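You operate a simulated robot arm through the tools that you are given. There is no shell and no other tool. Be economical: measure what you need, move in short steps, check, and stop when the job is done.

You run a simulated two-armed robot. Do the job below in one go: nothing can be reset, and whatever is moved stays where it is left.

TASK
Take the grey cloth from the teal table and lay it out flat on the beige table.

It is judged by the outcome, as a careful person would: the job done as asked, and still so three seconds after it is handed in. It fails if anything else is knocked over, pushed out of place, dropped, spilled or broken. Flat cloth is picked up by pressing the open fingertips on it (5 to 10 N) and closing them slowly along it; thin cloth reads only 2 to 8 mm in the jaws.

THE ROBOT
Two 7-joint arms with two-finger parallel grippers on one trunk, on a base that drives. Base frame: it is fixed to the floor where the robot stands at the start and does not move with it; the origin is under the middle of the robot, x ahead of it, y to its left, z up; the surface under the hand at the start is at about z = 80. Units: cm, degrees, N and s.
The left shoulder is at the start at [7.1, 14.5, 95.2], the right one opposite. With the tool pointing down near the work surface each hand reaches from about 38 to 78 cm from the robot's upright axis, wherever it stands, measured 20 degrees to its own side. Places, roughly: beige table [60, 170, 80]. Payload 3.6 kg a hand.
The tool frame of a hand sits at the grasp point between the pads (the TCP): z along the fingers, y along the line on which they close. The tips reach 3 cm beyond it. The gripper opens to 11 cm. The fingers are 2 cm wide and 1 cm thick; the gripper's body (4.8 by 11.2 cm) begins 5.5 cm behind the TCP.
Orientation is that of the tool frame in the base frame, as a unit quaternion [x, y, z, w]. With the fingers straight down and closing along the base's y, the tool's x points along the base's -x, its y along +y and its z along -z.

THE INTERFACE
- The arms move only by the tool nudge_tool. It takes "left_increments", "right_increments" or both (then of equal length, played together; a hand with none holds still); each is a list of rows, each a list of 3 entries, a list of its own where there are three numbers: the shift along the base's x, y, z in cm, then the turn, a rotation vector about the base's x, y, z in degrees, then the gripper command, from -1 (shut) to 1 (fully open), values between in proportion. In form: [[[tx, ty, tz], [wx, wy, wz], hand], ...]. A call has 1 to 12 rows; each row shifts and turns the commanded pose from where the row before left it. A row lasts 0.2 s, in which the tool goes at most 5 cm and 8.6 degrees; a call with a longer step from one row to the next is refused whole, and so is a gripper value outside its range. A pose out of reach is approached as far as the arm can. The call stops where the force on the tool passes 40 N (or 10 N more than at its start, if that is more) or the arm is blocked; 0.2 s more then pass. Each finger travels about 15.3 cm/s and halts on what it meets, pressing with about 41 N; the grip force reading is that of the motor and also rises with nothing between the fingers. The clock runs only during rows and for 0.2 s after the last one: add rows that do not move to give the fingers time. It gives the time, the measured TCP pose, the force on the tool (base axes), the opening and the grip force at its end, in the units of the frame above (readings bear some noise), with the torque about the TCP (base axes, N m) and any sound that the robot's microphone picked up, and new pictures: "show" is both (left out), scene, wrist or none (wrist: the cameras of the hands that moved).
- Cameras (640 x 400 px; columns grow to the right, rows downward): "scene" is now at [20.71, -0.97, 111.9]; the picture's right is [0.28, -0.96, -0.06], its down [-0.47, -0.09, -0.88] and it looks along [0.84, 0.27, -0.47] (base axes); focal length 214 px, centre (320, 200). "left" rides on the left gripper at [7.2, -1.7, -10.3] in its tool frame; the picture's right is [0.23, 0.97, 0.00], its down [-0.76, 0.18, -0.62] and it looks along [-0.61, 0.14, 0.78] (tool axes); focal length 222 px, centre (320, 200). "right" rides on the right gripper at [7.3, 1.7, -10.3] in its tool frame; the picture's right is [-0.23, 0.97, 0.00], its down [-0.76, -0.18, -0.62] and it looks along [-0.61, -0.14, 0.78] (tool axes); focal length 222 px, centre (320, 200). There is no depth. A picture from a camera that has moved, and an enlarged one, comes with that camera's place and axes in the base frame and with its lens.
- move_column(by): slides the trunk up (or, below 0, down) by that many cm; the arms and the scene camera ride with it, the base frame stays. It gives what a move gives, with no picture.
- roll_base(legs): drives the robot by 1 to 6 legs, each [ahead, left, turn to the left] in cm, cm and degrees, along the robot's own axes; the way and the turn of a leg run together, so that a leg with both is an arc; at most 150 cm and 180 degrees a leg. The arms and the cameras ride along, it lands a little off, and it stops where it bumps. It gives what a move gives, and a new picture of the scene camera.
- head_to(pan, tilt): turns the head with the scene camera to pan (to the left, within 86 degrees either way) and tilt (down, from -29 to 69), counted from straight ahead of the robot. It gives what a move gives, and a new picture of the scene camera.
- close_up(camera, box): a new picture of the part [left, top, right, bottom] of that camera's present view, enlarged. It takes no simulated time.
- close_job(): hands the job in; it is judged then, once.

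Go step by step. Nothing tells you exact positions but the pictures and the camera data: compare them with the known pose of the tool, close in by small moves and look again before you grip or let go. The budget is 120 turns and 260 pictures, counting those below and the enlarged ones. Unless the task says otherwise, let go and move clear before handing in, and close with one line.

The tools are called after "Emit:" as a command line: name --argument value ..., lists and objects as JSON in quotes. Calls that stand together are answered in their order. nudge_tool: Moves the arms, as the interface text tells. Its arguments: {"type":"object","properties":{"left_increments":{"type":"array"},"right_increments":{"type":"array"},"show":{"type":"string","enum":["both","scene","wrist","none"]}},"required":[]} The other tools are called the same way: move_column (by) slides the trunk up or down; roll_base (legs) drives the base; head_to (pan, tilt) turns the head that bears the scene camera; close_up (camera, box) takes an enlarged picture of a part of a camera's view; close_job () hands the job in.

At the start:

```text
time: 0.0
left_position: [29.33, 18.34, 101.89]
left_orientation: [-0.035, 0.998, 0.047, -0.008]
left_contact_force: [0.4, -1.8, 1.1]
left_wrist_torque: [0.11, 0.0, 0.0]
left_grip_width: 11.01
left_gripper_force: 0.1
right_position: [37.84, -13.84, 94.85]
right_orientation: [0.011, 1.0, 0.013, 0.007]
right_contact_force: [-1.0, 0.5, -0.9]
right_wrist_torque: [0.0, -0.1, 0.02]
right_grip_width: 11.01
right_gripper_force: 0.0
trunk travel left (down, up): [-5.0, 71.3]
robot x, y, heading: [-4.86, 1.93, 5.7]
head pan, tilt: [10.5, 31.6]
```

scene: 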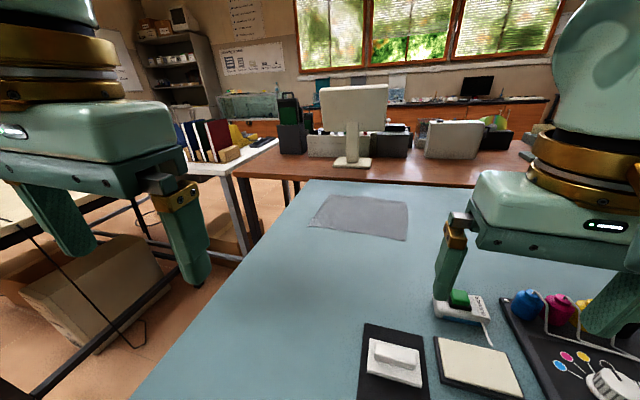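
right: 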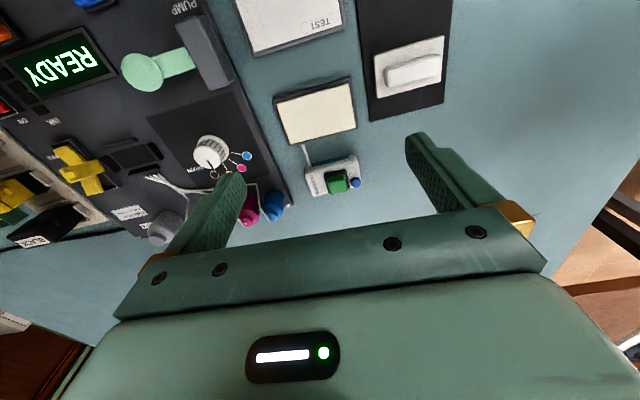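
left: 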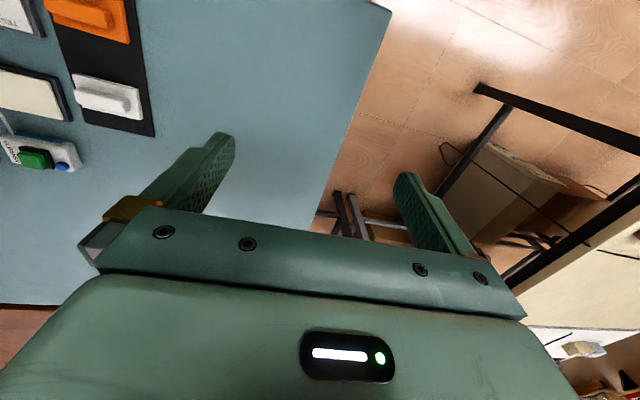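

The grey cloth lies on the teal table, about x 62–81 and y −9 to 16, with its edges near the base axes. I'll look at the beige table and the way there first.

Emit:
head_to --pan 70 --tilt 25

Emit:
close_up --camera "scene" --box '[0, 0, 640, 400]'

```text
time: 1.3
left_position: [30.78, 22.28, 98.79]
left_orientation: [-0.013, 1.0, 0.014, -0.024]
left_contact_force: [1.4, 0.8, -0.1]
left_wrist_torque: [-0.11, 0.02, 0.03]
left_grip_width: 10.99
left_gripper_force: 0.1
right_position: [37.49, -10.68, 93.69]
right_orientation: [0.033, 0.999, -0.021, -0.007]
right_contact_force: [-0.8, 0.8, -0.6]
right_wrist_torque: [0.0, -0.08, -0.03]
right_grip_width: 11.02
right_gripper_force: 0.0
trunk travel left (down, up): [-5.0, 71.3]
robot x, y, heading: [-7.79, 0.88, 3.1]
head pan, tilt: [70.0, 25.0]
camera scene: at [15.3, 11.19, 111.32], right [0.96, -0.29, 0.01], down [-0.11, -0.41, -0.91], along [0.27, 0.87, -0.42], focal length 214 px, centre (320, 200)
```

scene: 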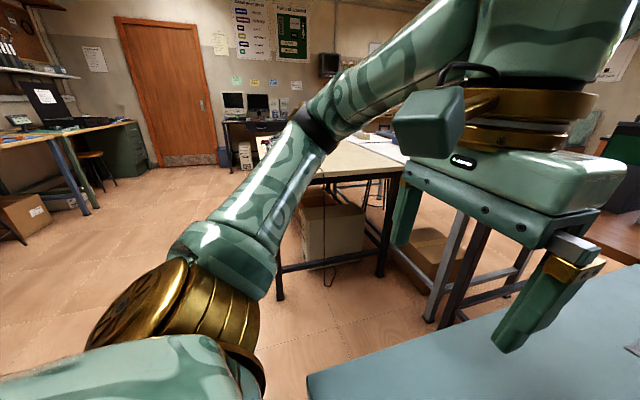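

```text
1.00 times, centred on (320, 200) of scene (not enlarged: the box is as wide or as high as the picture)
camera zoom: at [15.3, 11.19, 111.32], right [0.96, -0.29, 0.01], down [-0.11, -0.41, -0.91], along [0.27, 0.87, -0.42], focal length 214 px, centre (320, 200)
```

zoom: 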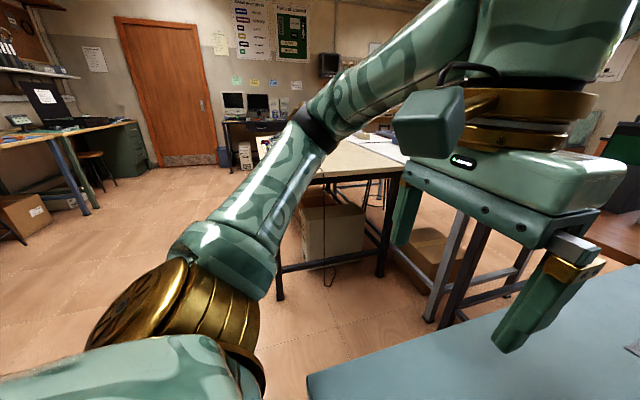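

The beige table starts at about x 20, y 107, and the floor to my left is clear. I can slide left with the cloth in hand, so I'll look straight at the cloth now.

Emit:
head_to --pan 0 --tilt 35

Emit:
close_up --camera "scene" --box '[220, 120, 420, 245]'

```text
time: 2.7
left_position: [30.52, 22.57, 98.75]
left_orientation: [-0.015, 1.0, 0.013, -0.023]
left_contact_force: [-0.5, 1.0, 0.2]
left_wrist_torque: [-0.09, 0.02, 0.02]
left_grip_width: 10.99
left_gripper_force: 0.2
right_position: [37.49, -10.51, 93.68]
right_orientation: [0.032, 0.999, -0.021, -0.005]
right_contact_force: [-0.7, 0.3, -0.4]
right_wrist_torque: [-0.06, -0.04, -0.05]
right_grip_width: 10.99
right_gripper_force: 0.1
trunk travel left (down, up): [-5.0, 71.3]
robot x, y, heading: [-7.56, 1.25, 3.5]
head pan, tilt: [0.0, 35.0]
camera scene: at [21.39, 2.96, 109.87], right [0.06, -1.0, 0.0], down [-0.56, -0.03, -0.83], along [0.83, 0.05, -0.56], focal length 214 px, centre (320, 200)
```

scene: 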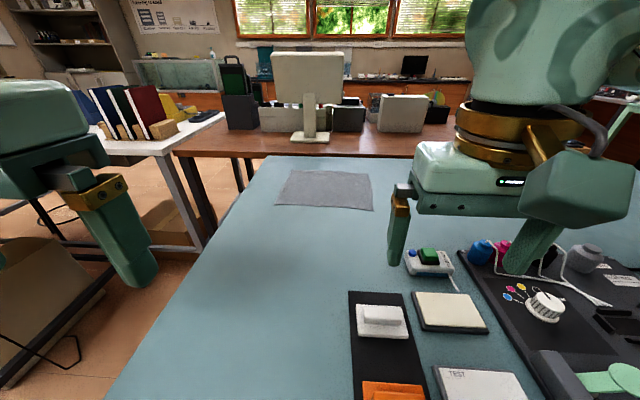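

```text
3.20 times, centred on (320, 182) of scene
camera zoom: at [21.39, 2.96, 109.87], right [0.06, -1.0, 0.0], down [-0.56, -0.03, -0.83], along [0.83, 0.05, -0.56], focal length 686 px, centre (320, 256)
```

zoom: 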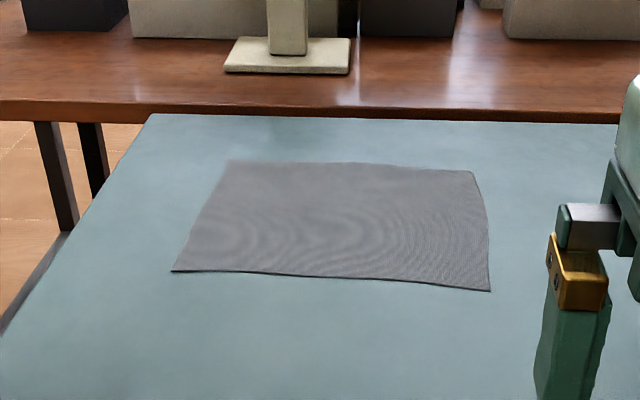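

The cloth corners come out near (63, 17), (62, −7), (82, 16) and (81, −8). I'll bring both hands over the near edge, turned so the fingers close along x, which makes a fold parallel to that edge.

Emit:
nudge_tool --left_increments '[[[0, 0, 0], [0, 0, -8.2], -0.2], [[2.7, -0.8, -0.3], [0, 0, -8.2], -0.2], [[2.7, -0.8, -0.3], [0, 0, -8.2], -0.2], [[2.7, -0.8, -0.3], [0, 0, -8.2], -0.2], [[2.7, -0.8, -0.3], [0, 0, -8.2], -0.2], [[2.7, -0.8, -0.3], [0, 0, -8.2], -0.2], [[2.7, -0.8, -0.3], [0, 0, -8.2], -0.2], [[2.7, -0.8, -0.3], [0, 0, -8.2], -0.2], [[2.7, -0.8, -0.3], [0, 0, -8.2], -0.2], [[2.7, -0.8, -0.3], [0, 0, -8.2], -0.2], [[2.7, -0.8, -0.3], [0, 0, -8.2], -0.2], [[2.7, -0.8, -0.3], [0, 0, 0], -0.2]]' --right_increments '[[[0, 0, 1], [0, 0, 8.2], -0.2], [[2.2, 0.5, 0.2], [0, 0, 8.2], -0.2], [[2.2, 0.5, 0], [0, 0, 8.2], -0.2], [[2.2, 0.5, 0], [0, 0, 8.2], -0.2], [[2.2, 0.5, 0], [0, 0, 8.2], -0.2], [[2.2, 0.5, 0], [0, 0, 8.2], -0.2], [[2.2, 0.5, 0], [0, 0, 8.2], -0.2], [[2.2, 0.5, 0], [0, 0, 8.2], -0.2], [[2.2, 0.5, 0], [0, 0, 8.2], -0.2], [[2.2, 0.5, 0], [0, 0, 8.2], -0.2], [[2.2, 0.5, 0], [0, 0, 8.2], -0.2], [[2.2, 0.5, 0], [0, 0, 0], -0.2]]'

```text
time: 4.6
left_position: [33.36, 23.26, 83.33]
left_orientation: [0.403, 0.914, 0.032, 0.034]
left_contact_force: [-9.8, -19.4, 26.9]
left_wrist_torque: [-1.07, 1.16, 0.46]
left_grip_width: 5.36
left_gripper_force: 9.2
left hand out of reach, approached as far as the arm can: row 3, 4, 5, 6, 7, 8, 9
right_position: [44.64, -1.65, 94.6]
right_orientation: [-0.27, 0.962, -0.033, -0.004]
right_contact_force: [0.3, -1.3, 0.5]
right_wrist_torque: [0.01, -0.01, -0.02]
right_grip_width: 4.4
right_gripper_force: 0.1
right hand out of reach, approached as far as the arm can: row 4, 5, 6, 7, 8, 9
trunk travel left (down, up): [-5.0, 71.3]
robot x, y, heading: [-8.07, 3.04, 8.0]
head pan, tilt: [0.0, 35.0]
stopped in row 9 (left hand): the force on the tool passed its limit at 90 N (the readings are from after the stop); the commanded pose is now the measured one
camera scene: at [21.32, 7.35, 109.93], right [0.14, -0.99, 0.0], down [-0.56, -0.08, -0.83], along [0.82, 0.11, -0.56], focal length 214 px, centre (320, 200)
camera right: at [37.38, -3.21, 105.05], right [-0.31, 0.95, -0.06], down [0.74, 0.28, 0.61], along [0.6, 0.14, -0.79], focal length 222 px, centre (320, 200)
camera left: at [26.41, 27.05, 93.23], right [0.56, 0.82, 0.08], down [0.59, -0.46, 0.66], along [0.58, -0.33, -0.75], focal length 222 px, centre (320, 200)
```

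scene: 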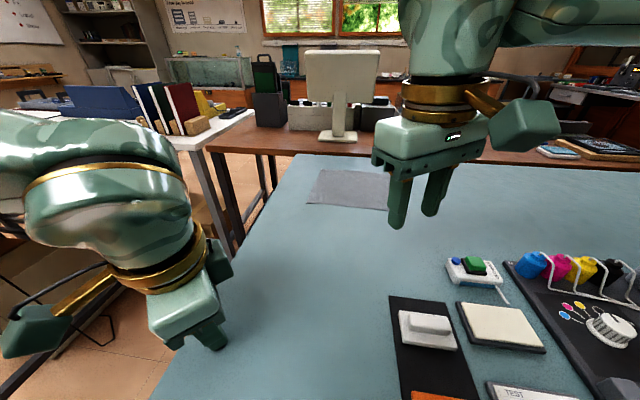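
right: 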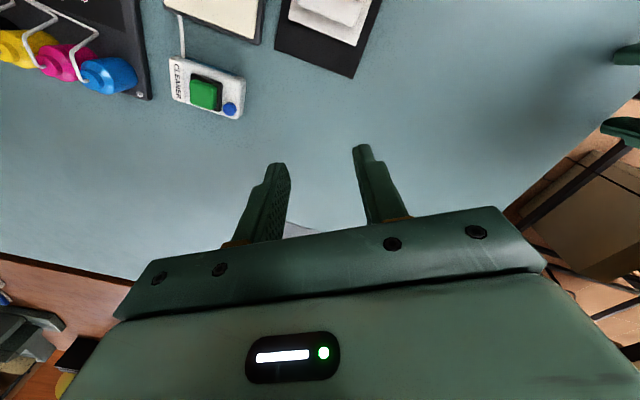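
left: 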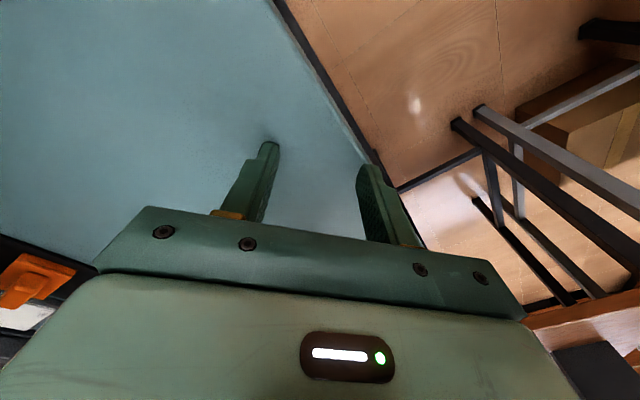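

The left hand ran out of joint range, dipped, and touched the table top. I'll lift it straight up and check before trying another wrist turn.

Emit:
nudge_tool --left_increments '[[[0, 0, 2], [0, 0, 0], -0.2], [[0, 0, 4], [0, 0, 0], -0.2], [[0, 0, 4], [0, 0, 0], -0.2], [[0, 0, 4], [0, 0, 0], -0.2], [[0, 0, 0], [0, 0, 0], -0.2]]' --show "scene"

```text
time: 5.8
left_position: [29.63, 20.73, 89.0]
left_orientation: [0.402, 0.915, 0.036, 0.033]
left_contact_force: [0.6, -0.3, 0.5]
left_wrist_torque: [0.01, 0.03, 0.0]
left_grip_width: 4.4
left_gripper_force: 0.0
left hand out of reach, approached as far as the arm can: row 1, 2, 3, 4
right_position: [44.42, -1.62, 94.69]
right_orientation: [-0.269, 0.963, -0.031, -0.003]
right_contact_force: [-0.5, 0.4, -0.2]
right_wrist_torque: [-0.03, -0.01, -0.01]
right_grip_width: 4.36
right_gripper_force: 0.1
trunk travel left (down, up): [-5.0, 71.3]
robot x, y, heading: [-7.89, 3.42, 8.0]
head pan, tilt: [0.0, 35.0]
camera scene: at [21.28, 7.35, 109.87], right [0.14, -0.99, 0.0], down [-0.56, -0.08, -0.83], along [0.82, 0.11, -0.56], focal length 214 px, centre (320, 200)
```

scene: 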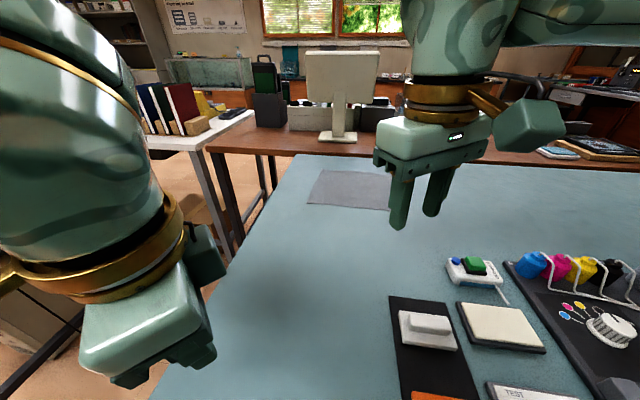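

Clear of the table now. I'll bring the left hand forward and up while undoing its turn, then test the turn further out where there's more room.

Emit:
nudge_tool --left_increments '[[[1, 0, 1], [0, 0, 7], -0.2], [[2, 0, 1.5], [0, 0, 7], -0.2], [[3, 0, 1.5], [0, 0, 7], -0.2], [[3, 0, 1], [0, 0, 7], -0.2], [[3, 0, 1], [0, 0, 7], -0.2], [[3, 0, 1], [0, 0, 5], -0.2], [[3, 0, 0], [0, 0, 0], -0.2], [[3, 0, 0], [0, 0, 0], -0.2], [[3, 0, 0], [0, 0, 0], -0.2], [[0, 0, 0], [0, 0, 0], -0.2]]' --show "scene"

```text
time: 8.0
left_position: [47.66, 20.91, 95.95]
left_orientation: [0.061, 0.997, 0.039, 0.023]
left_contact_force: [-0.5, -0.2, -0.2]
left_wrist_torque: [-0.02, -0.02, 0.0]
left_grip_width: 4.41
left_gripper_force: 0.0
left hand out of reach, approached as far as the arm can: row 8, 9
right_position: [44.37, -1.71, 94.65]
right_orientation: [-0.269, 0.963, -0.032, -0.003]
right_contact_force: [-0.3, 0.1, -0.6]
right_wrist_torque: [0.0, -0.02, 0.02]
right_grip_width: 4.39
right_gripper_force: 0.1
trunk travel left (down, up): [-5.0, 71.3]
robot x, y, heading: [-7.91, 2.92, 7.9]
head pan, tilt: [0.0, 35.0]
camera scene: at [21.27, 7.36, 109.86], right [0.14, -0.99, 0.0], down [-0.56, -0.08, -0.83], along [0.82, 0.11, -0.56], focal length 214 px, centre (320, 200)
```

scene: 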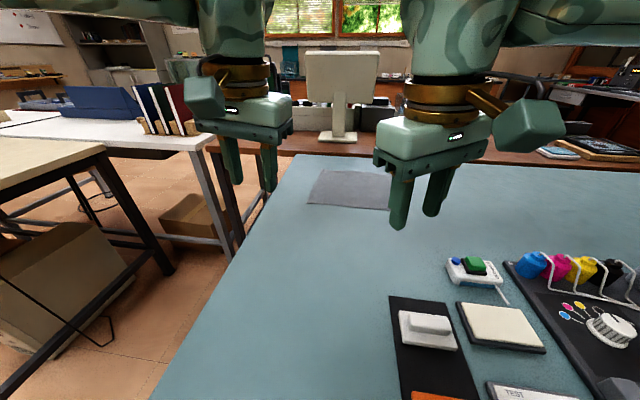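

The reach was limited because the wrist sat high relative to the shoulder. I'll raise the trunk and square the heading to the cloth.

Emit:
move_column --by 15

Emit:
roll_base --legs '[[0, 0, -8]]'

```text
time: 9.7
left_position: [40.69, 19.79, 118.86]
left_orientation: [0.058, 0.99, 0.058, 0.116]
left_contact_force: [0.4, 0.1, 0.1]
left_wrist_torque: [-0.01, -0.02, 0.01]
left_grip_width: 4.4
left_gripper_force: 0.1
right_position: [37.98, -2.82, 116.25]
right_orientation: [-0.266, 0.959, -0.044, 0.091]
right_contact_force: [1.2, 0.1, 0.1]
right_wrist_torque: [0.02, 0.02, -0.01]
right_grip_width: 4.39
right_gripper_force: 0.0
trunk travel left (down, up): [-20.0, 56.3]
robot x, y, heading: [-7.55, 2.75, 7.9]
head pan, tilt: [0.0, 35.0]
```

```text
time: 10.7
left_position: [42.49, 12.83, 119.1]
left_orientation: [0.127, 0.983, 0.05, 0.122]
left_contact_force: [0.1, -0.6, -0.7]
left_wrist_torque: [0.03, -0.02, -0.04]
left_grip_width: 4.38
left_gripper_force: 0.1
right_position: [36.8, -9.11, 116.41]
right_orientation: [-0.197, 0.975, -0.05, 0.088]
right_contact_force: [0.4, -0.3, -0.1]
right_wrist_torque: [0.03, -0.02, 0.0]
right_grip_width: 4.4
right_gripper_force: 0.0
trunk travel left (down, up): [-20.0, 56.3]
robot x, y, heading: [-7.51, 2.83, 0.4]
head pan, tilt: [0.0, 35.0]
camera scene: at [14.0, 3.13, 125.44], right [0.0, -1.0, 0.0], down [-0.57, 0.0, -0.82], along [0.82, 0.0, -0.57], focal length 214 px, centre (320, 200)
```

scene: 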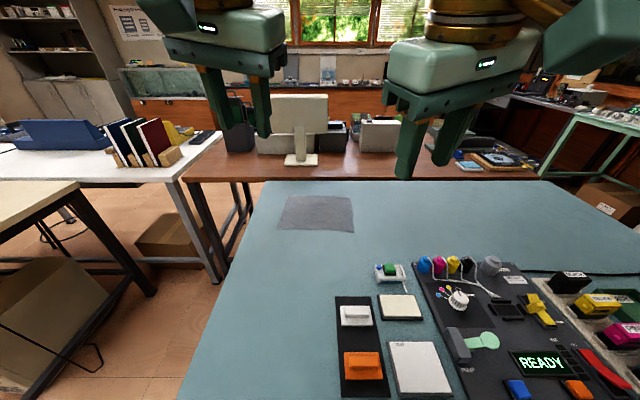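

The trunk leans back as it rises, so both hands have tilted. I'll set the tools upright again and bring both hands down in front of the cloth.

Emit:
nudge_tool --left_increments '[[[2, 0.1, -3], [-0.5, 1.85, 0], -0.2], [[2, 0.1, -3], [-0.5, 1.85, 0], -0.2], [[2, 0.1, -3], [-0.5, 1.85, 0], -0.2], [[2, 0.1, -3], [-0.5, 1.85, 0], -0.2], [[2, 0.1, -3], [-0.5, 1.85, 0], -0.2], [[2, 0.1, -3], [-0.5, 1.85, 0], -0.2], [[2, 0.1, -3], [-0.5, 1.85, 0], -0.2], [[2, 0.1, -3], [-0.5, 1.85, 0], -0.2], [[0, 0, 0], [0, 0, 0], -0.2]]' --right_increments '[[[2.6, 0.5, -2.6], [0.45, 1.4, 0], -0.2], [[2.6, 0.5, -2.6], [0.45, 1.4, 0], -0.2], [[2.6, 0.5, -2.6], [0.45, 1.4, 0], -0.2], [[2.6, 0.5, -2.6], [0.45, 1.4, 0], -0.2], [[2.6, 0.5, -2.6], [0.45, 1.4, 0], -0.2], [[2.6, 0.5, -2.6], [0.45, 1.4, 0], -0.2], [[2.6, 0.5, -2.6], [0.45, 1.4, 0], -0.2], [[2.6, 0.5, -2.6], [0.45, 1.4, 0], -0.2], [[0, 0, 0], [0, 0, 0], -0.2]]' --show "scene"

```text
time: 12.7
left_position: [50.32, 13.15, 106.97]
left_orientation: [0.122, 0.99, 0.024, 0.064]
left_contact_force: [0.7, -0.7, -0.4]
left_wrist_torque: [0.02, 0.01, 0.02]
left_grip_width: 4.42
left_gripper_force: 0.0
left hand out of reach, approached as far as the arm can: row 5, 6, 7, 8
right_position: [43.77, -7.89, 109.31]
right_orientation: [-0.192, 0.979, -0.031, 0.062]
right_contact_force: [0.6, 0.0, -0.5]
right_wrist_torque: [0.0, 0.01, -0.01]
right_grip_width: 4.39
right_gripper_force: 0.0
right hand out of reach, approached as far as the arm can: row 3, 4, 5, 6, 7, 8
trunk travel left (down, up): [-20.0, 56.3]
robot x, y, heading: [-7.84, 3.08, -0.0]
head pan, tilt: [0.0, 35.0]
camera scene: at [13.99, 3.18, 125.45], right [0.0, -1.0, 0.0], down [-0.57, 0.0, -0.82], along [0.82, 0.0, -0.57], focal length 214 px, centre (320, 200)
```

scene: 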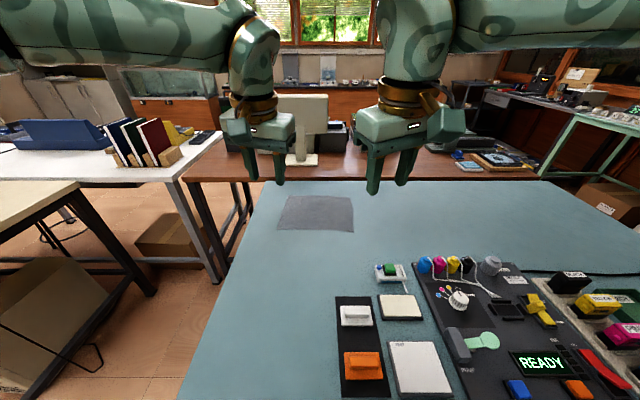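

Both hands are short of reach with the trunk high and leaning back. I'll lower it partway, which leans the shoulders forward again.

Emit:
move_column --by -7

```text
time: 13.8
left_position: [50.15, 13.23, 100.12]
left_orientation: [0.123, 0.99, 0.024, 0.063]
left_contact_force: [-0.1, -0.9, 0.3]
left_wrist_torque: [-0.02, -0.01, 0.0]
left_grip_width: 4.39
left_gripper_force: 0.0
right_position: [43.61, -7.92, 102.42]
right_orientation: [-0.192, 0.979, -0.031, 0.062]
right_contact_force: [0.3, -0.1, 0.5]
right_wrist_torque: [-0.01, -0.01, 0.0]
right_grip_width: 4.41
right_gripper_force: 0.1
trunk travel left (down, up): [-13.0, 63.3]
robot x, y, heading: [-7.49, 3.19, -0.2]
head pan, tilt: [0.0, 35.0]
```

Emit:
head_to --pan 0 --tilt 40

```text
time: 14.5
left_position: [50.36, 13.23, 99.94]
left_orientation: [0.123, 0.99, 0.023, 0.062]
left_contact_force: [-0.5, 0.1, 0.9]
left_wrist_torque: [0.01, -0.01, 0.02]
left_grip_width: 4.38
left_gripper_force: 0.1
right_position: [43.74, -7.83, 102.41]
right_orientation: [-0.191, 0.979, -0.031, 0.061]
right_contact_force: [0.5, 0.7, -0.4]
right_wrist_torque: [0.0, -0.02, -0.01]
right_grip_width: 4.4
right_gripper_force: 0.1
trunk travel left (down, up): [-13.0, 63.3]
robot x, y, heading: [-7.95, 2.9, 0.1]
head pan, tilt: [0.0, 40.0]
camera scene: at [17.74, 3.18, 117.29], right [0.0, -1.0, 0.0], down [-0.64, 0.0, -0.77], along [0.77, 0.0, -0.64], focal length 214 px, centre (320, 200)
```

scene: 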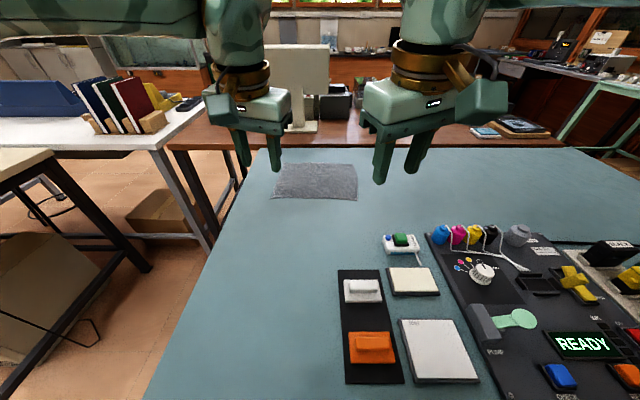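

Emit:
move_column --by -8

Emit:
nudge_tool --left_increments '[[[1, 0.2, 0], [-0.5, 2, 0], -0.2], [[1.5, 0.2, -0.5], [-0.5, 2, 0], -0.2], [[1.5, 0, -0.5], [-0.5, 1.6, 0], -0.2], [[1.5, 0, -0.5], [0, 1.6, 0], -0.2], [[1.5, 0, 0], [0, 0, 0], -0.2], [[0, 0, 0], [0, 0, 0], -0.2]]' --right_increments '[[[2.5, 0.5, -1], [0.5, 2, 0], -0.2], [[2.5, 0.5, -0.5], [0.5, 2, 0], -0.2], [[2.5, 0.5, -0.5], [0, 2, 0], -0.2], [[2.5, 0.5, -0.5], [0, 1, 0], -0.2], [[2.5, 0.5, 0], [0, 0, 0], -0.2], [[0, 0, 0], [0, 0, 0], -0.2]]' --show "scene"

```text
time: 15.7
left_position: [49.11, 13.21, 92.84]
left_orientation: [0.123, 0.99, 0.025, 0.07]
left_contact_force: [-0.5, 0.1, 0.0]
left_wrist_torque: [0.01, -0.03, 0.0]
left_grip_width: 4.4
left_gripper_force: 0.0
right_position: [42.66, -7.87, 95.15]
right_orientation: [-0.191, 0.979, -0.032, 0.069]
right_contact_force: [-0.2, 0.2, 0.8]
right_wrist_torque: [0.0, 0.0, 0.07]
right_grip_width: 4.39
right_gripper_force: 0.2
trunk travel left (down, up): [-5.0, 71.3]
robot x, y, heading: [-7.58, 2.8, 0.0]
head pan, tilt: [0.0, 40.0]
```

```text
time: 17.1
left_position: [53.02, 13.66, 91.98]
left_orientation: [0.124, 0.992, 0.005, 0.024]
left_contact_force: [-0.4, -0.3, 0.9]
left_wrist_torque: [-0.01, 0.0, 0.01]
left_grip_width: 4.41
left_gripper_force: 0.2
left hand out of reach, approached as far as the arm can: row 4, 5
right_position: [48.41, -6.75, 93.59]
right_orientation: [-0.191, 0.981, -0.016, 0.031]
right_contact_force: [0.0, 0.0, -0.4]
right_wrist_torque: [-0.05, 0.03, 0.04]
right_grip_width: 4.43
right_gripper_force: 0.0
right hand out of reach, approached as far as the arm can: row 3, 4, 5
trunk travel left (down, up): [-5.0, 71.3]
robot x, y, heading: [-8.18, 3.19, -0.2]
head pan, tilt: [0.0, 40.0]
camera scene: at [21.19, 3.19, 109.14], right [0.0, -1.0, 0.0], down [-0.63, 0.0, -0.78], along [0.78, 0.0, -0.63], focal length 214 px, centre (320, 200)
```

scene: 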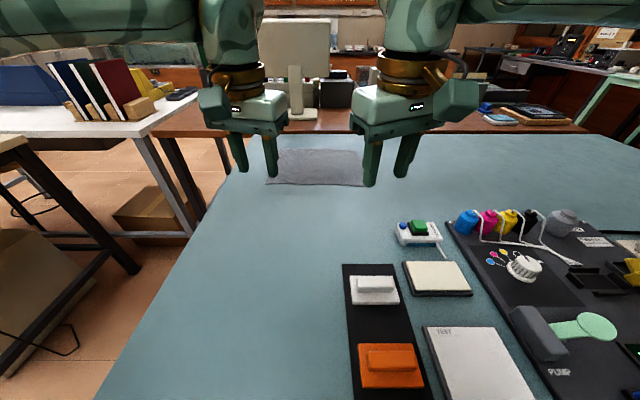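

Reach seems to shrink because of the outward wrist turn. I'll unwind it so the fingers close along y and try again.

Emit:
nudge_tool --left_increments '[[[0, 0, 0], [0, 0, 5], -0.2], [[0, 0, 0], [0, 0, 5], -0.2], [[0, 0, 0], [0, 0, 4], -0.2], [[0, 0, 0], [0, 0, 0], -0.2], [[0, 0, 0], [0, 0, 0], -0.2]]' --right_increments '[[[0, 0, 0], [0, 0, -7], -0.2], [[0, 0, 0], [0, 0, -7], -0.2], [[0, 0, 0], [0, 0, -8], -0.2], [[0, 0, 0], [0, 0, 0], -0.2], [[0, 0, 0], [0, 0, 0], -0.2]]' --show "none"

```text
time: 18.2
left_position: [52.85, 13.64, 92.05]
left_orientation: [0.001, 1.0, 0.003, 0.009]
left_contact_force: [-0.6, -0.3, -0.1]
left_wrist_torque: [0.0, 0.02, 0.02]
left_grip_width: 4.39
left_gripper_force: 0.0
right_position: [48.16, -6.65, 93.6]
right_orientation: [-0.001, 1.0, -0.011, 0.009]
right_contact_force: [-0.2, 0.4, 0.0]
right_wrist_torque: [0.0, -0.01, -0.04]
right_grip_width: 4.4
right_gripper_force: 0.1
trunk travel left (down, up): [-5.0, 71.3]
robot x, y, heading: [-7.84, 3.0, 0.2]
head pan, tilt: [0.0, 40.0]
```

Emit:
nudge_tool --left_increments '[[[1.5, 0, 0], [0, 0, 0], -0.2], [[1.5, 0, 0], [0, 0, 0], -0.2], [[1.5, 0, -0.5], [0, 0, 0], -0.2], [[1.5, 0, -0.5], [0, 0, 0], -0.2], [[1.5, 0, -0.5], [0, 0, 0], -0.2], [[0, 0, 0], [0, 0, 0], -0.2]]' --right_increments '[[[2, 0, 0], [0, 0, 0], -0.2], [[2, 0, 0], [0, 0, 0], -0.2], [[2, 0, -0.5], [0, 0, 0], -0.2], [[2, 0, -0.5], [0, 0, 0], -0.2], [[2, 0, -0.5], [0, 0, 0], -0.2], [[0, 0, 0], [0, 0, 0], -0.2]]' --show "none"

```text
time: 19.6
left_position: [58.98, 13.75, 91.04]
left_orientation: [0.002, 1.0, 0.004, 0.009]
left_contact_force: [0.8, 0.5, 0.8]
left_wrist_torque: [0.01, 0.0, -0.03]
left_grip_width: 4.4
left_gripper_force: 0.1
left hand out of reach, approached as far as the arm can: row 5
right_position: [58.2, -6.6, 92.16]
right_orientation: [-0.002, 1.0, -0.011, 0.008]
right_contact_force: [-0.1, -0.2, -0.2]
right_wrist_torque: [0.01, -0.02, 0.0]
right_grip_width: 4.39
right_gripper_force: 0.1
trunk travel left (down, up): [-5.0, 71.3]
robot x, y, heading: [-7.62, 2.9, -0.0]
head pan, tilt: [0.0, 40.0]
```

Without the turn the hands reach further. I'll continue forward and down to just above the near edge and look with the wrist cameras.

Emit:
nudge_tool --left_increments '[[[0, 0.2, -1.5], [0, 0, 0], -0.3], [[1, 0.2, -1.5], [0, 0, 0], -0.3], [[1, 0.2, -1], [0, 0, 0], -0.3], [[1, 0, -0.5], [0, 0, 0], -0.3], [[1, 0, 0], [0, 0, 0], -0.3], [[0, 0, 0], [0, 0, 0], -0.3]]' --right_increments '[[[0.5, 0.2, -1.5], [0, 0, 0], -0.3], [[1, 0.2, -1.5], [0, 0, 0], -0.3], [[1, 0.2, -1.5], [0, 0, 0], -0.3], [[1, 0, -1], [0, 0, 0], -0.3], [[1, 0, 0], [0, 0, 0], -0.3], [[0, 0, 0], [0, 0, 0], -0.3]]'

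```text
time: 21.1
left_position: [61.05, 14.19, 87.14]
left_orientation: [0.0, 1.0, 0.003, 0.011]
left_contact_force: [-0.2, -0.6, 0.3]
left_wrist_torque: [0.02, -0.03, 0.0]
left_grip_width: 3.86
left_gripper_force: 0.2
left hand out of reach, approached as far as the arm can: row 4, 5
right_position: [60.86, -6.13, 87.87]
right_orientation: [-0.002, 1.0, -0.011, 0.01]
right_contact_force: [-0.6, 0.1, -0.5]
right_wrist_torque: [0.0, -0.02, -0.02]
right_grip_width: 3.86
right_gripper_force: 0.0
right hand out of reach, approached as far as the arm can: row 4, 5
trunk travel left (down, up): [-5.0, 71.3]
robot x, y, heading: [-7.58, 3.1, -0.1]
head pan, tilt: [0.0, 40.0]
camera scene: at [21.19, 3.19, 109.14], right [0.0, -1.0, 0.0], down [-0.63, 0.0, -0.78], along [0.78, 0.0, -0.63], focal length 214 px, centre (320, 200)
camera right: at [53.47, -4.14, 97.87], right [0.22, 0.97, -0.02], down [0.75, -0.16, 0.64], along [0.62, -0.16, -0.77], focal length 222 px, centre (320, 200)
camera left: at [53.71, 12.48, 97.33], right [-0.23, 0.97, 0.0], down [0.75, 0.17, 0.64], along [0.62, 0.15, -0.77], focal length 222 px, centre (320, 200)
```

scene: 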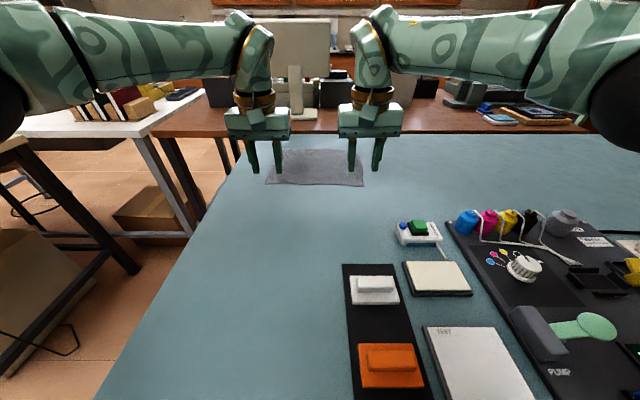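
right: 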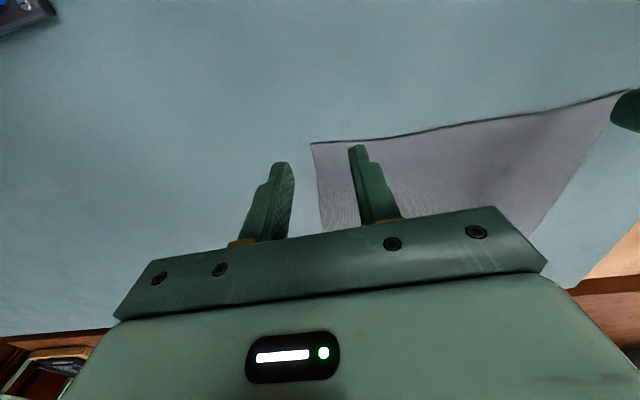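
left: 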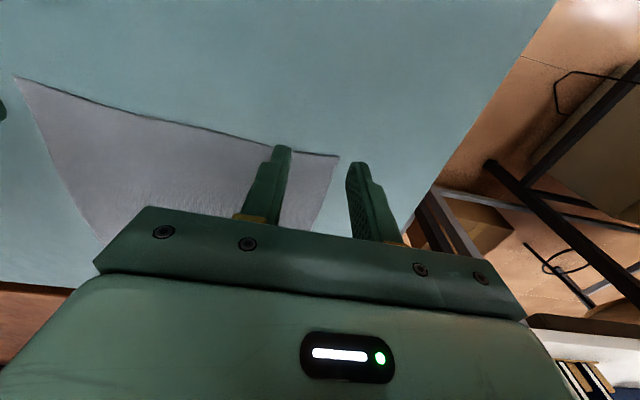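

The near corners read (61.5, −7.1) and (62.5, 16.3). I need about 3 cm more forward reach, so I'll roll ahead 4 cm.

Emit:
roll_base --legs '[[4, 0, 0]]'

```text
time: 21.8
left_position: [61.11, 14.29, 87.03]
left_orientation: [0.001, 1.0, 0.005, 0.008]
left_contact_force: [0.2, -0.4, -0.8]
left_wrist_torque: [0.0, -0.05, 0.02]
left_grip_width: 3.85
left_gripper_force: 0.1
right_position: [60.88, -6.12, 87.61]
right_orientation: [-0.001, 1.0, -0.013, 0.008]
right_contact_force: [0.2, 0.2, -0.4]
right_wrist_torque: [-0.03, -0.02, 0.0]
right_grip_width: 3.87
right_gripper_force: 0.2
trunk travel left (down, up): [-5.0, 71.3]
robot x, y, heading: [-7.95, 2.71, -0.1]
head pan, tilt: [0.0, 40.0]
stopped in leg 1: the robot was blocked; the commanded pose is now the measured one
camera scene: at [21.23, 3.19, 109.15], right [0.0, -1.0, 0.0], down [-0.63, 0.0, -0.77], along [0.77, 0.0, -0.63], focal length 214 px, centre (320, 200)
```

scene: 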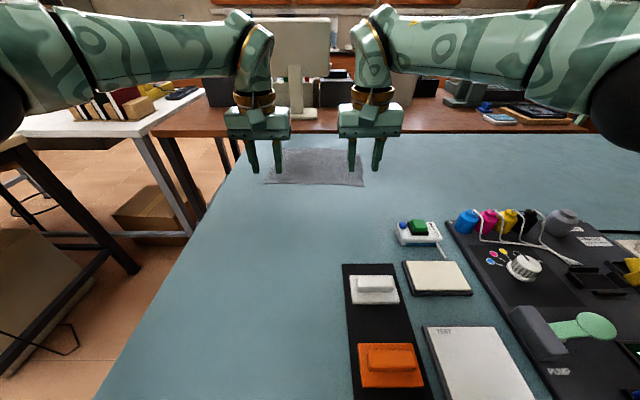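

The base is against the table, so I'll gain reach by tilting the fingers forward about 15° while moving over the near corners.

Emit:
nudge_tool --left_increments '[[[0, -0.3, 0], [0, -5, 0], -0.3], [[0.3, -0.4, -0.5], [0, -5, 0], -0.3], [[0.6, -0.3, -0.5], [0, -5, 0], -0.3], [[0.6, -0.3, -0.5], [0, 0, 0], -0.3], [[0.6, 0, -0.5], [0, 0, 0], -0.3], [[0, 0, 0], [0, 0, 0], -0.3]]' --right_increments '[[[0, 0.6, -0.2], [0, -5, 0], -0.3], [[0.3, 0.6, -0.6], [0, -5, 0], -0.3], [[0.4, 0.6, -0.6], [0, -5, 0], -0.3], [[0.4, 0.5, -0.6], [0, 0, 0], -0.3], [[0.4, 0, -0.6], [0, 0, 0], -0.3], [[0, 0, 0], [0, 0, 0], -0.3]]'

```text
time: 23.2
left_position: [63.26, 12.97, 85.18]
left_orientation: [0.001, 0.99, 0.005, 0.14]
left_contact_force: [0.3, -0.2, -0.2]
left_wrist_torque: [-0.01, -0.01, 0.0]
left_grip_width: 3.86
left_gripper_force: 0.0
right_position: [62.4, -3.81, 85.17]
right_orientation: [0.0, 0.99, -0.012, 0.141]
right_contact_force: [0.0, 0.7, 1.1]
right_wrist_torque: [0.01, -0.01, -0.02]
right_grip_width: 3.84
right_gripper_force: 0.0
trunk travel left (down, up): [-5.0, 71.3]
robot x, y, heading: [-7.9, 2.94, -0.3]
head pan, tilt: [0.0, 40.0]
camera scene: at [21.17, 3.2, 109.16], right [0.0, -1.0, 0.0], down [-0.63, 0.0, -0.78], along [0.78, 0.0, -0.63], focal length 214 px, centre (320, 200)
camera right: at [52.63, -1.88, 93.01], right [0.22, 0.97, 0.04], down [0.56, -0.16, 0.81], along [0.8, -0.16, -0.58], focal length 222 px, centre (320, 200)
camera left: at [53.47, 11.18, 93.1], right [-0.22, 0.97, -0.06], down [0.56, 0.17, 0.81], along [0.8, 0.15, -0.58], focal length 222 px, centre (320, 200)
```

scene: 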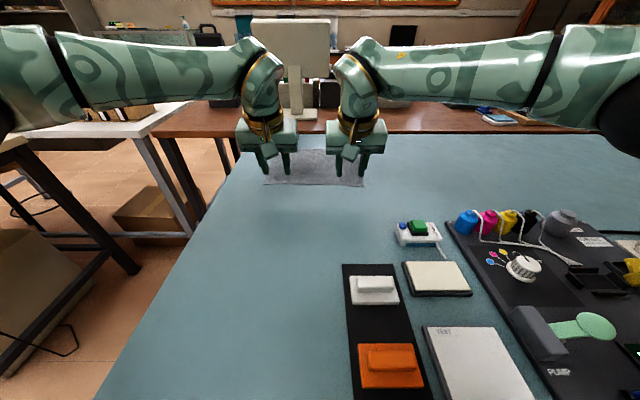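
right: 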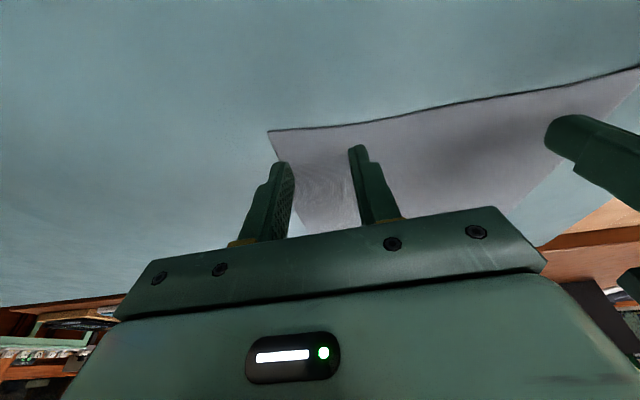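
left: 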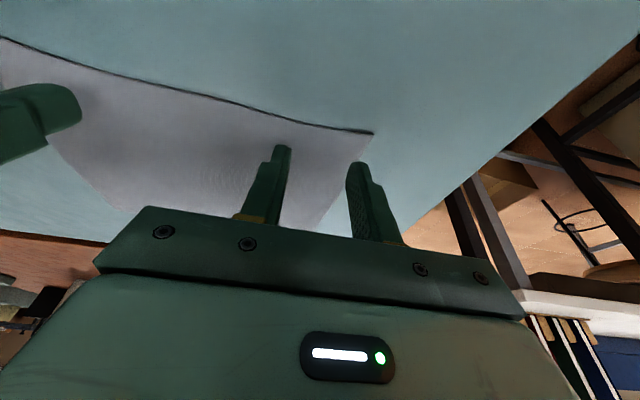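

The fingers straddle the cloth just inside both corners. I'll shift each hand slightly inward and lower to just short of contact.

Emit:
nudge_tool --left_increments '[[[0.3, -0.7, -0.6], [0, 0, 0], -0.3], [[0, 0, -0.6], [0, 0, 0], -0.3], [[0, 0, -0.6], [0, 0, 0], -0.3], [[0, 0, 0], [0, 0, 0], -0.3]]' --right_increments '[[[0.3, 0.6, -0.6], [0, 0, 0], -0.3], [[0, 0, -0.6], [0, 0, 0], -0.3], [[0, 0, -0.6], [0, 0, 0], -0.3], [[0, 0, 0], [0, 0, 0], -0.3]]' --show "wrist"

```text
time: 24.2
left_position: [63.67, 12.39, 83.38]
left_orientation: [0.0, 0.99, 0.004, 0.14]
left_contact_force: [1.2, -0.3, 0.3]
left_wrist_torque: [0.02, 0.02, -0.03]
left_grip_width: 3.84
left_gripper_force: 0.0
right_position: [62.79, -3.16, 83.55]
right_orientation: [0.001, 0.99, -0.013, 0.139]
right_contact_force: [-0.5, -1.2, -0.1]
right_wrist_torque: [-0.03, 0.01, 0.0]
right_grip_width: 3.83
right_gripper_force: 0.0
trunk travel left (down, up): [-5.0, 71.3]
robot x, y, heading: [-7.49, 3.37, -0.1]
head pan, tilt: [0.0, 40.0]
camera right: at [52.96, -1.29, 91.29], right [0.22, 0.97, 0.04], down [0.56, -0.16, 0.81], along [0.8, -0.16, -0.58], focal length 222 px, centre (320, 200)
camera left: at [53.79, 10.48, 91.33], right [-0.22, 0.97, -0.06], down [0.56, 0.17, 0.81], along [0.8, 0.15, -0.58], focal length 222 px, centre (320, 200)
```

right: 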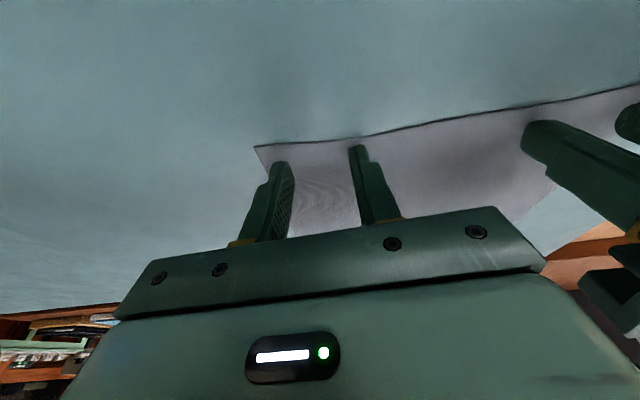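
left: 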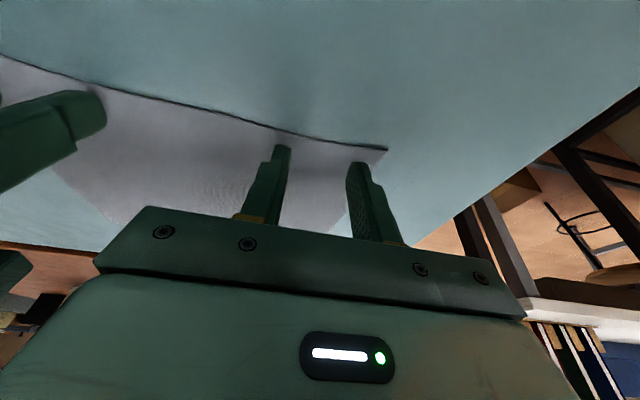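

Emit:
nudge_tool --left_increments '[[[0.4, 0, 0], [0, 0, 0], -0.3], [[0, 0, -0.3], [0, 0, 0], -0.3], [[0, 0, -0.2], [0, 0, 0], -0.3], [[0, 0, 0], [0, 0, 0], -0.3]]' --right_increments '[[[0.7, 0, 0], [0, 0, 0], -0.3], [[0, 0, -0.3], [0, 0, 0], -0.3], [[0, 0, -0.3], [0, 0, 0], -0.3], [[0, 0, 0], [0, 0, 0], -0.3]]' --show "wrist"

```text
time: 25.2
left_position: [64.01, 12.26, 83.29]
left_orientation: [0.001, 0.99, 0.002, 0.143]
left_contact_force: [-4.2, -0.5, 25.2]
left_wrist_torque: [-0.27, 0.12, -0.03]
left_grip_width: 3.84
left_gripper_force: 0.0
right_position: [63.5, -3.11, 83.24]
right_orientation: [0.001, 0.99, -0.011, 0.143]
right_contact_force: [-5.5, -0.7, 36.3]
right_wrist_torque: [0.78, 0.21, 0.11]
right_grip_width: 3.74
right_gripper_force: 0.0
trunk travel left (down, up): [-5.0, 71.3]
robot x, y, heading: [-7.7, 3.25, -0.1]
head pan, tilt: [0.0, 40.0]
camera right: at [53.72, -1.25, 91.03], right [0.22, 0.97, 0.04], down [0.55, -0.16, 0.82], along [0.8, -0.16, -0.58], focal length 222 px, centre (320, 200)
camera left: at [54.21, 10.45, 91.12], right [-0.22, 0.97, -0.06], down [0.55, 0.17, 0.81], along [0.8, 0.14, -0.58], focal length 222 px, centre (320, 200)
```

right: 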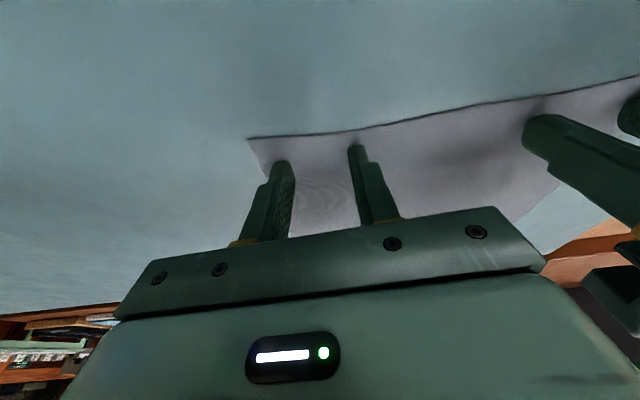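
left: 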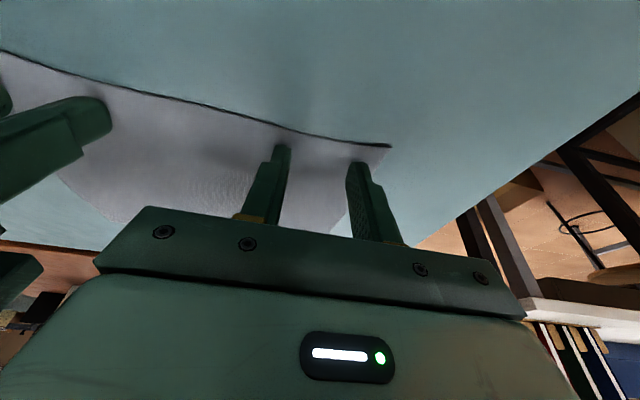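

Both hands are in firm contact, more than needed. I'll ease to about 8 N and check.

Emit:
nudge_tool --left_increments '[[[0, 0, 0.26], [0, 0, 0], -0.3], [[0, 0, 0], [0, 0, 0], -0.3]]' --right_increments '[[[0, 0, 0.28], [0, 0, 0], -0.3], [[0, 0, 0], [0, 0, 0], -0.3]]' --show "none"

```text
time: 25.8
left_position: [63.93, 12.17, 83.2]
left_orientation: [0.0, 0.99, 0.005, 0.141]
left_contact_force: [1.5, -1.1, 12.1]
left_wrist_torque: [-0.25, -0.08, 0.02]
left_grip_width: 3.89
left_gripper_force: 0.0
right_position: [63.44, -3.24, 83.18]
right_orientation: [0.0, 0.99, -0.012, 0.141]
right_contact_force: [6.1, 1.0, 25.8]
right_wrist_torque: [0.59, -0.14, -0.14]
right_grip_width: 3.87
right_gripper_force: 0.5
trunk travel left (down, up): [-5.0, 71.3]
robot x, y, heading: [-7.66, 2.7, -0.3]
head pan, tilt: [0.0, 40.0]
```

Emit:
nudge_tool --left_increments '[[[0, 0, 0.05], [0, 0, 0], -0.3], [[0, 0, 0], [0, 0, 0], -0.3]]' --right_increments '[[[0, 0, 0.3], [0, 0, 0], -0.3], [[0, 0, 0], [0, 0, 0], -0.3]]' --show "none"

```text
time: 26.4
left_position: [64.04, 12.2, 83.28]
left_orientation: [0.002, 0.99, 0.004, 0.141]
left_contact_force: [1.5, -0.6, 6.3]
left_wrist_torque: [-0.12, -0.04, 0.05]
left_grip_width: 3.86
left_gripper_force: 0.5
right_position: [63.45, -3.29, 83.29]
right_orientation: [0.0, 0.99, -0.013, 0.139]
right_contact_force: [-0.5, -0.2, 2.4]
right_wrist_torque: [0.06, -0.01, -0.03]
right_grip_width: 3.84
right_gripper_force: 0.1
trunk travel left (down, up): [-5.0, 71.3]
robot x, y, heading: [-7.48, 3.03, -0.1]
head pan, tilt: [0.0, 40.0]
```

Left presses at about 6 N and right at 2 N. I'll press slightly more and close both hands slowly along the cloth.

Emit:
nudge_tool --left_increments '[[[0, 0, -0.03], [0, 0, 0], -0.34], [[0, 0, 0], [0, 0, 0], -0.4], [[0, 0, 0], [0, 0, 0], -0.47], [[0, 0, 0], [0, 0, 0], -0.54], [[0, 0, 0], [0, 0, 0], -0.61], [[0, 0, 0], [0, 0, 0], -0.68], [[0, 0, 0], [0, 0, 0], -0.75], [[0, 0, 0], [0, 0, 0], -0.82], [[0, 0, 0], [0, 0, 0], -0.89], [[0, 0, 0], [0, 0, 0], -0.95], [[0, 0, 0], [0, 0, 0], -1], [[0, 0, 0], [0, 0, 0], -1]]' --right_increments '[[[0, 0, -0.1], [0, 0, 0], -0.34], [[0, 0, 0], [0, 0, 0], -0.4], [[0, 0, 0], [0, 0, 0], -0.47], [[0, 0, 0], [0, 0, 0], -0.54], [[0, 0, 0], [0, 0, 0], -0.61], [[0, 0, 0], [0, 0, 0], -0.68], [[0, 0, 0], [0, 0, 0], -0.75], [[0, 0, 0], [0, 0, 0], -0.82], [[0, 0, 0], [0, 0, 0], -0.89], [[0, 0, 0], [0, 0, 0], -0.95], [[0, 0, 0], [0, 0, 0], -1], [[0, 0, 0], [0, 0, 0], -1]]' --show "wrist"

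```text
time: 29.0
left_position: [64.03, 12.24, 83.28]
left_orientation: [0.001, 0.99, 0.003, 0.142]
left_contact_force: [-0.5, -0.2, 12.1]
left_wrist_torque: [0.0, 0.03, -0.04]
left_grip_width: 0.23
left_gripper_force: 41.6
right_position: [63.46, -3.32, 83.22]
right_orientation: [0.0, 0.99, -0.012, 0.14]
right_contact_force: [-0.9, -0.1, -0.1]
right_wrist_torque: [-0.02, 0.01, 0.0]
right_grip_width: 0.0
right_gripper_force: 37.4
trunk travel left (down, up): [-5.0, 71.3]
robot x, y, heading: [-7.83, 2.92, -0.3]
head pan, tilt: [0.0, 40.0]
camera right: at [53.63, -1.29, 91.17], right [0.22, 0.97, 0.04], down [0.56, -0.16, 0.81], along [0.8, -0.16, -0.58], focal length 222 px, centre (320, 200)
camera left: at [54.23, 10.45, 91.17], right [-0.22, 0.97, -0.06], down [0.56, 0.17, 0.81], along [0.8, 0.15, -0.58], focal length 222 px, centre (320, 200)
```

right: 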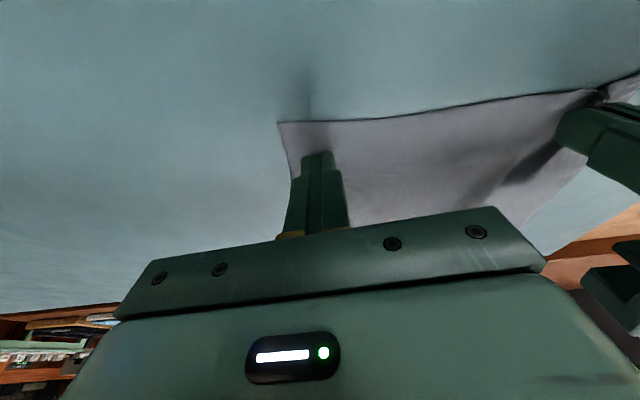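
left: 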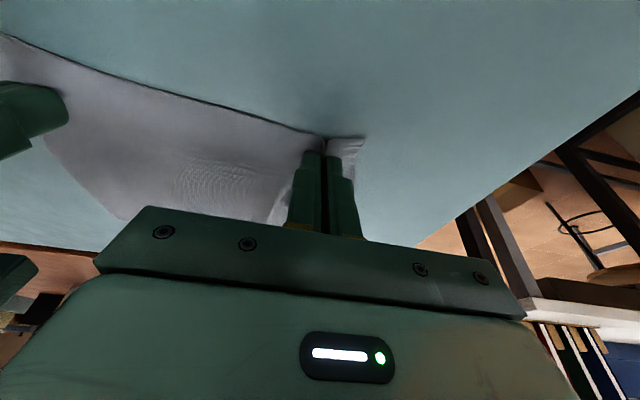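

The left hand has the cloth (2.3 mm between the jaws), but the right slid over it. I'll lift the right hand, reopen, shift inward to the moved corner and press again.

Emit:
nudge_tool --right_increments '[[[0, 0, 1], [0, 0, 0], -1], [[0, 0.8, 0.4], [0, 0, 0], -0.4], [[-0.4, 0.8, 0], [0, 0, 0], -0.4], [[0, 0, -0.8], [0, 0, 0], -0.4], [[0, 0, -0.55], [0, 0, 0], -0.4], [[0, 0, -0.2], [0, 0, 0], -0.4], [[0, 0, 0], [0, 0, 0], -0.4]]' --show "wrist"

```text
time: 30.6
left_position: [64.07, 12.29, 83.24]
left_orientation: [0.001, 0.99, 0.003, 0.142]
left_contact_force: [-1.2, 0.3, 14.9]
left_wrist_torque: [0.01, 0.02, -0.03]
left_grip_width: 0.21
left_gripper_force: 40.9
right_position: [63.12, -1.64, 83.35]
right_orientation: [0.001, 0.99, -0.011, 0.141]
right_contact_force: [-2.7, 0.5, 12.4]
right_wrist_torque: [0.23, 0.12, 0.04]
right_grip_width: 3.3
right_gripper_force: 0.1
trunk travel left (down, up): [-5.0, 71.3]
robot x, y, heading: [-7.78, 3.33, -0.2]
head pan, tilt: [0.0, 40.0]
camera right: at [53.26, 0.35, 91.1], right [0.22, 0.97, 0.04], down [0.56, -0.16, 0.81], along [0.8, -0.16, -0.58], focal length 222 px, centre (320, 200)
```

right: 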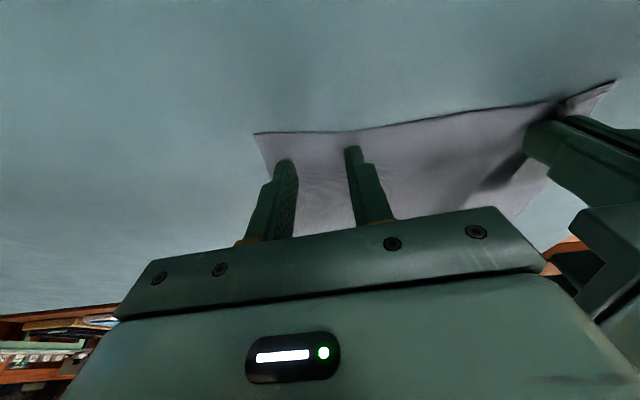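

Pressing at about 12 N with both fingers on the cloth. I'll close slowly while keeping the pressure.

Emit:
nudge_tool --right_increments '[[[0, 0, 0], [0, 0, 0], -0.45], [[0, 0, 0], [0, 0, 0], -0.5], [[0, 0, 0], [0, 0, 0], -0.56], [[0, 0, 0], [0, 0, 0], -0.62], [[0, 0, 0], [0, 0, 0], -0.68], [[0, 0, 0], [0, 0, 0], -0.74], [[0, 0, 0], [0, 0, 0], -0.8], [[0, 0, 0], [0, 0, 0], -0.86], [[0, 0, 0], [0, 0, 0], -0.92], [[0, 0, 0], [0, 0, 0], -0.97], [[0, 0, 0], [0, 0, 0], -1], [[0, 0, 0], [0, 0, 0], -1]]' --show "wrist"

```text
time: 33.2
left_position: [64.06, 12.34, 83.27]
left_orientation: [0.0, 0.99, 0.004, 0.142]
left_contact_force: [0.0, -2.6, 13.6]
left_wrist_torque: [-0.11, 0.04, -0.01]
left_grip_width: 0.2
left_gripper_force: 41.3
right_position: [63.09, -1.63, 83.25]
right_orientation: [0.0, 0.99, -0.012, 0.141]
right_contact_force: [-1.3, -1.4, 22.2]
right_wrist_torque: [0.04, 0.07, 0.02]
right_grip_width: 0.01
right_gripper_force: 37.6
trunk travel left (down, up): [-5.0, 71.3]
robot x, y, heading: [-7.61, 3.1, 0.0]
head pan, tilt: [0.0, 40.0]
camera right: at [53.28, 0.31, 91.06], right [0.22, 0.97, 0.04], down [0.56, -0.16, 0.81], along [0.8, -0.16, -0.58], focal length 222 px, centre (320, 200)
```

right: 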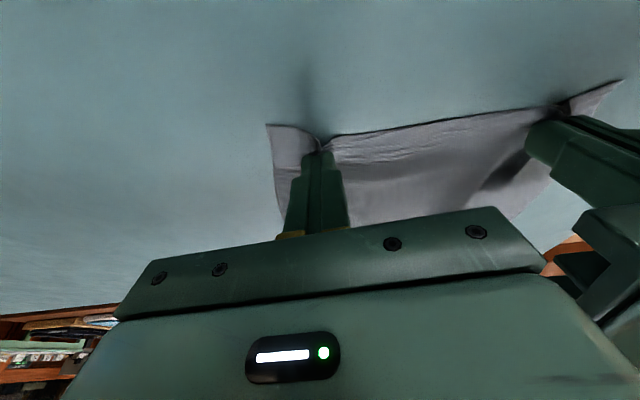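

Emit:
close_up --camera "right" --box '[240, 90, 400, 190]'

```text
4.00 times, centred on (320, 140) of right
camera zoom: at [53.28, 0.31, 91.06], right [0.22, 0.97, 0.04], down [0.56, -0.16, 0.81], along [0.8, -0.16, -0.58], focal length 888 px, centre (320, 440)
```

zoom: 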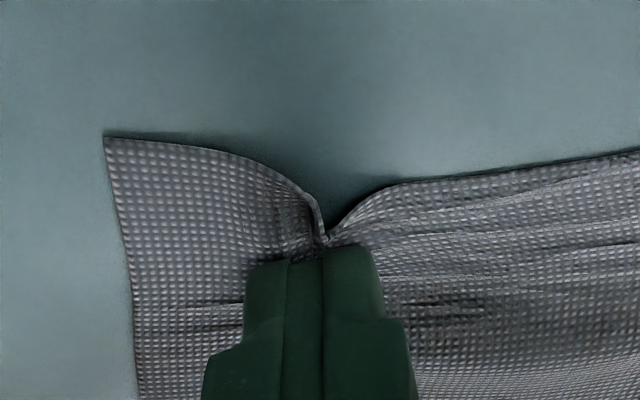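

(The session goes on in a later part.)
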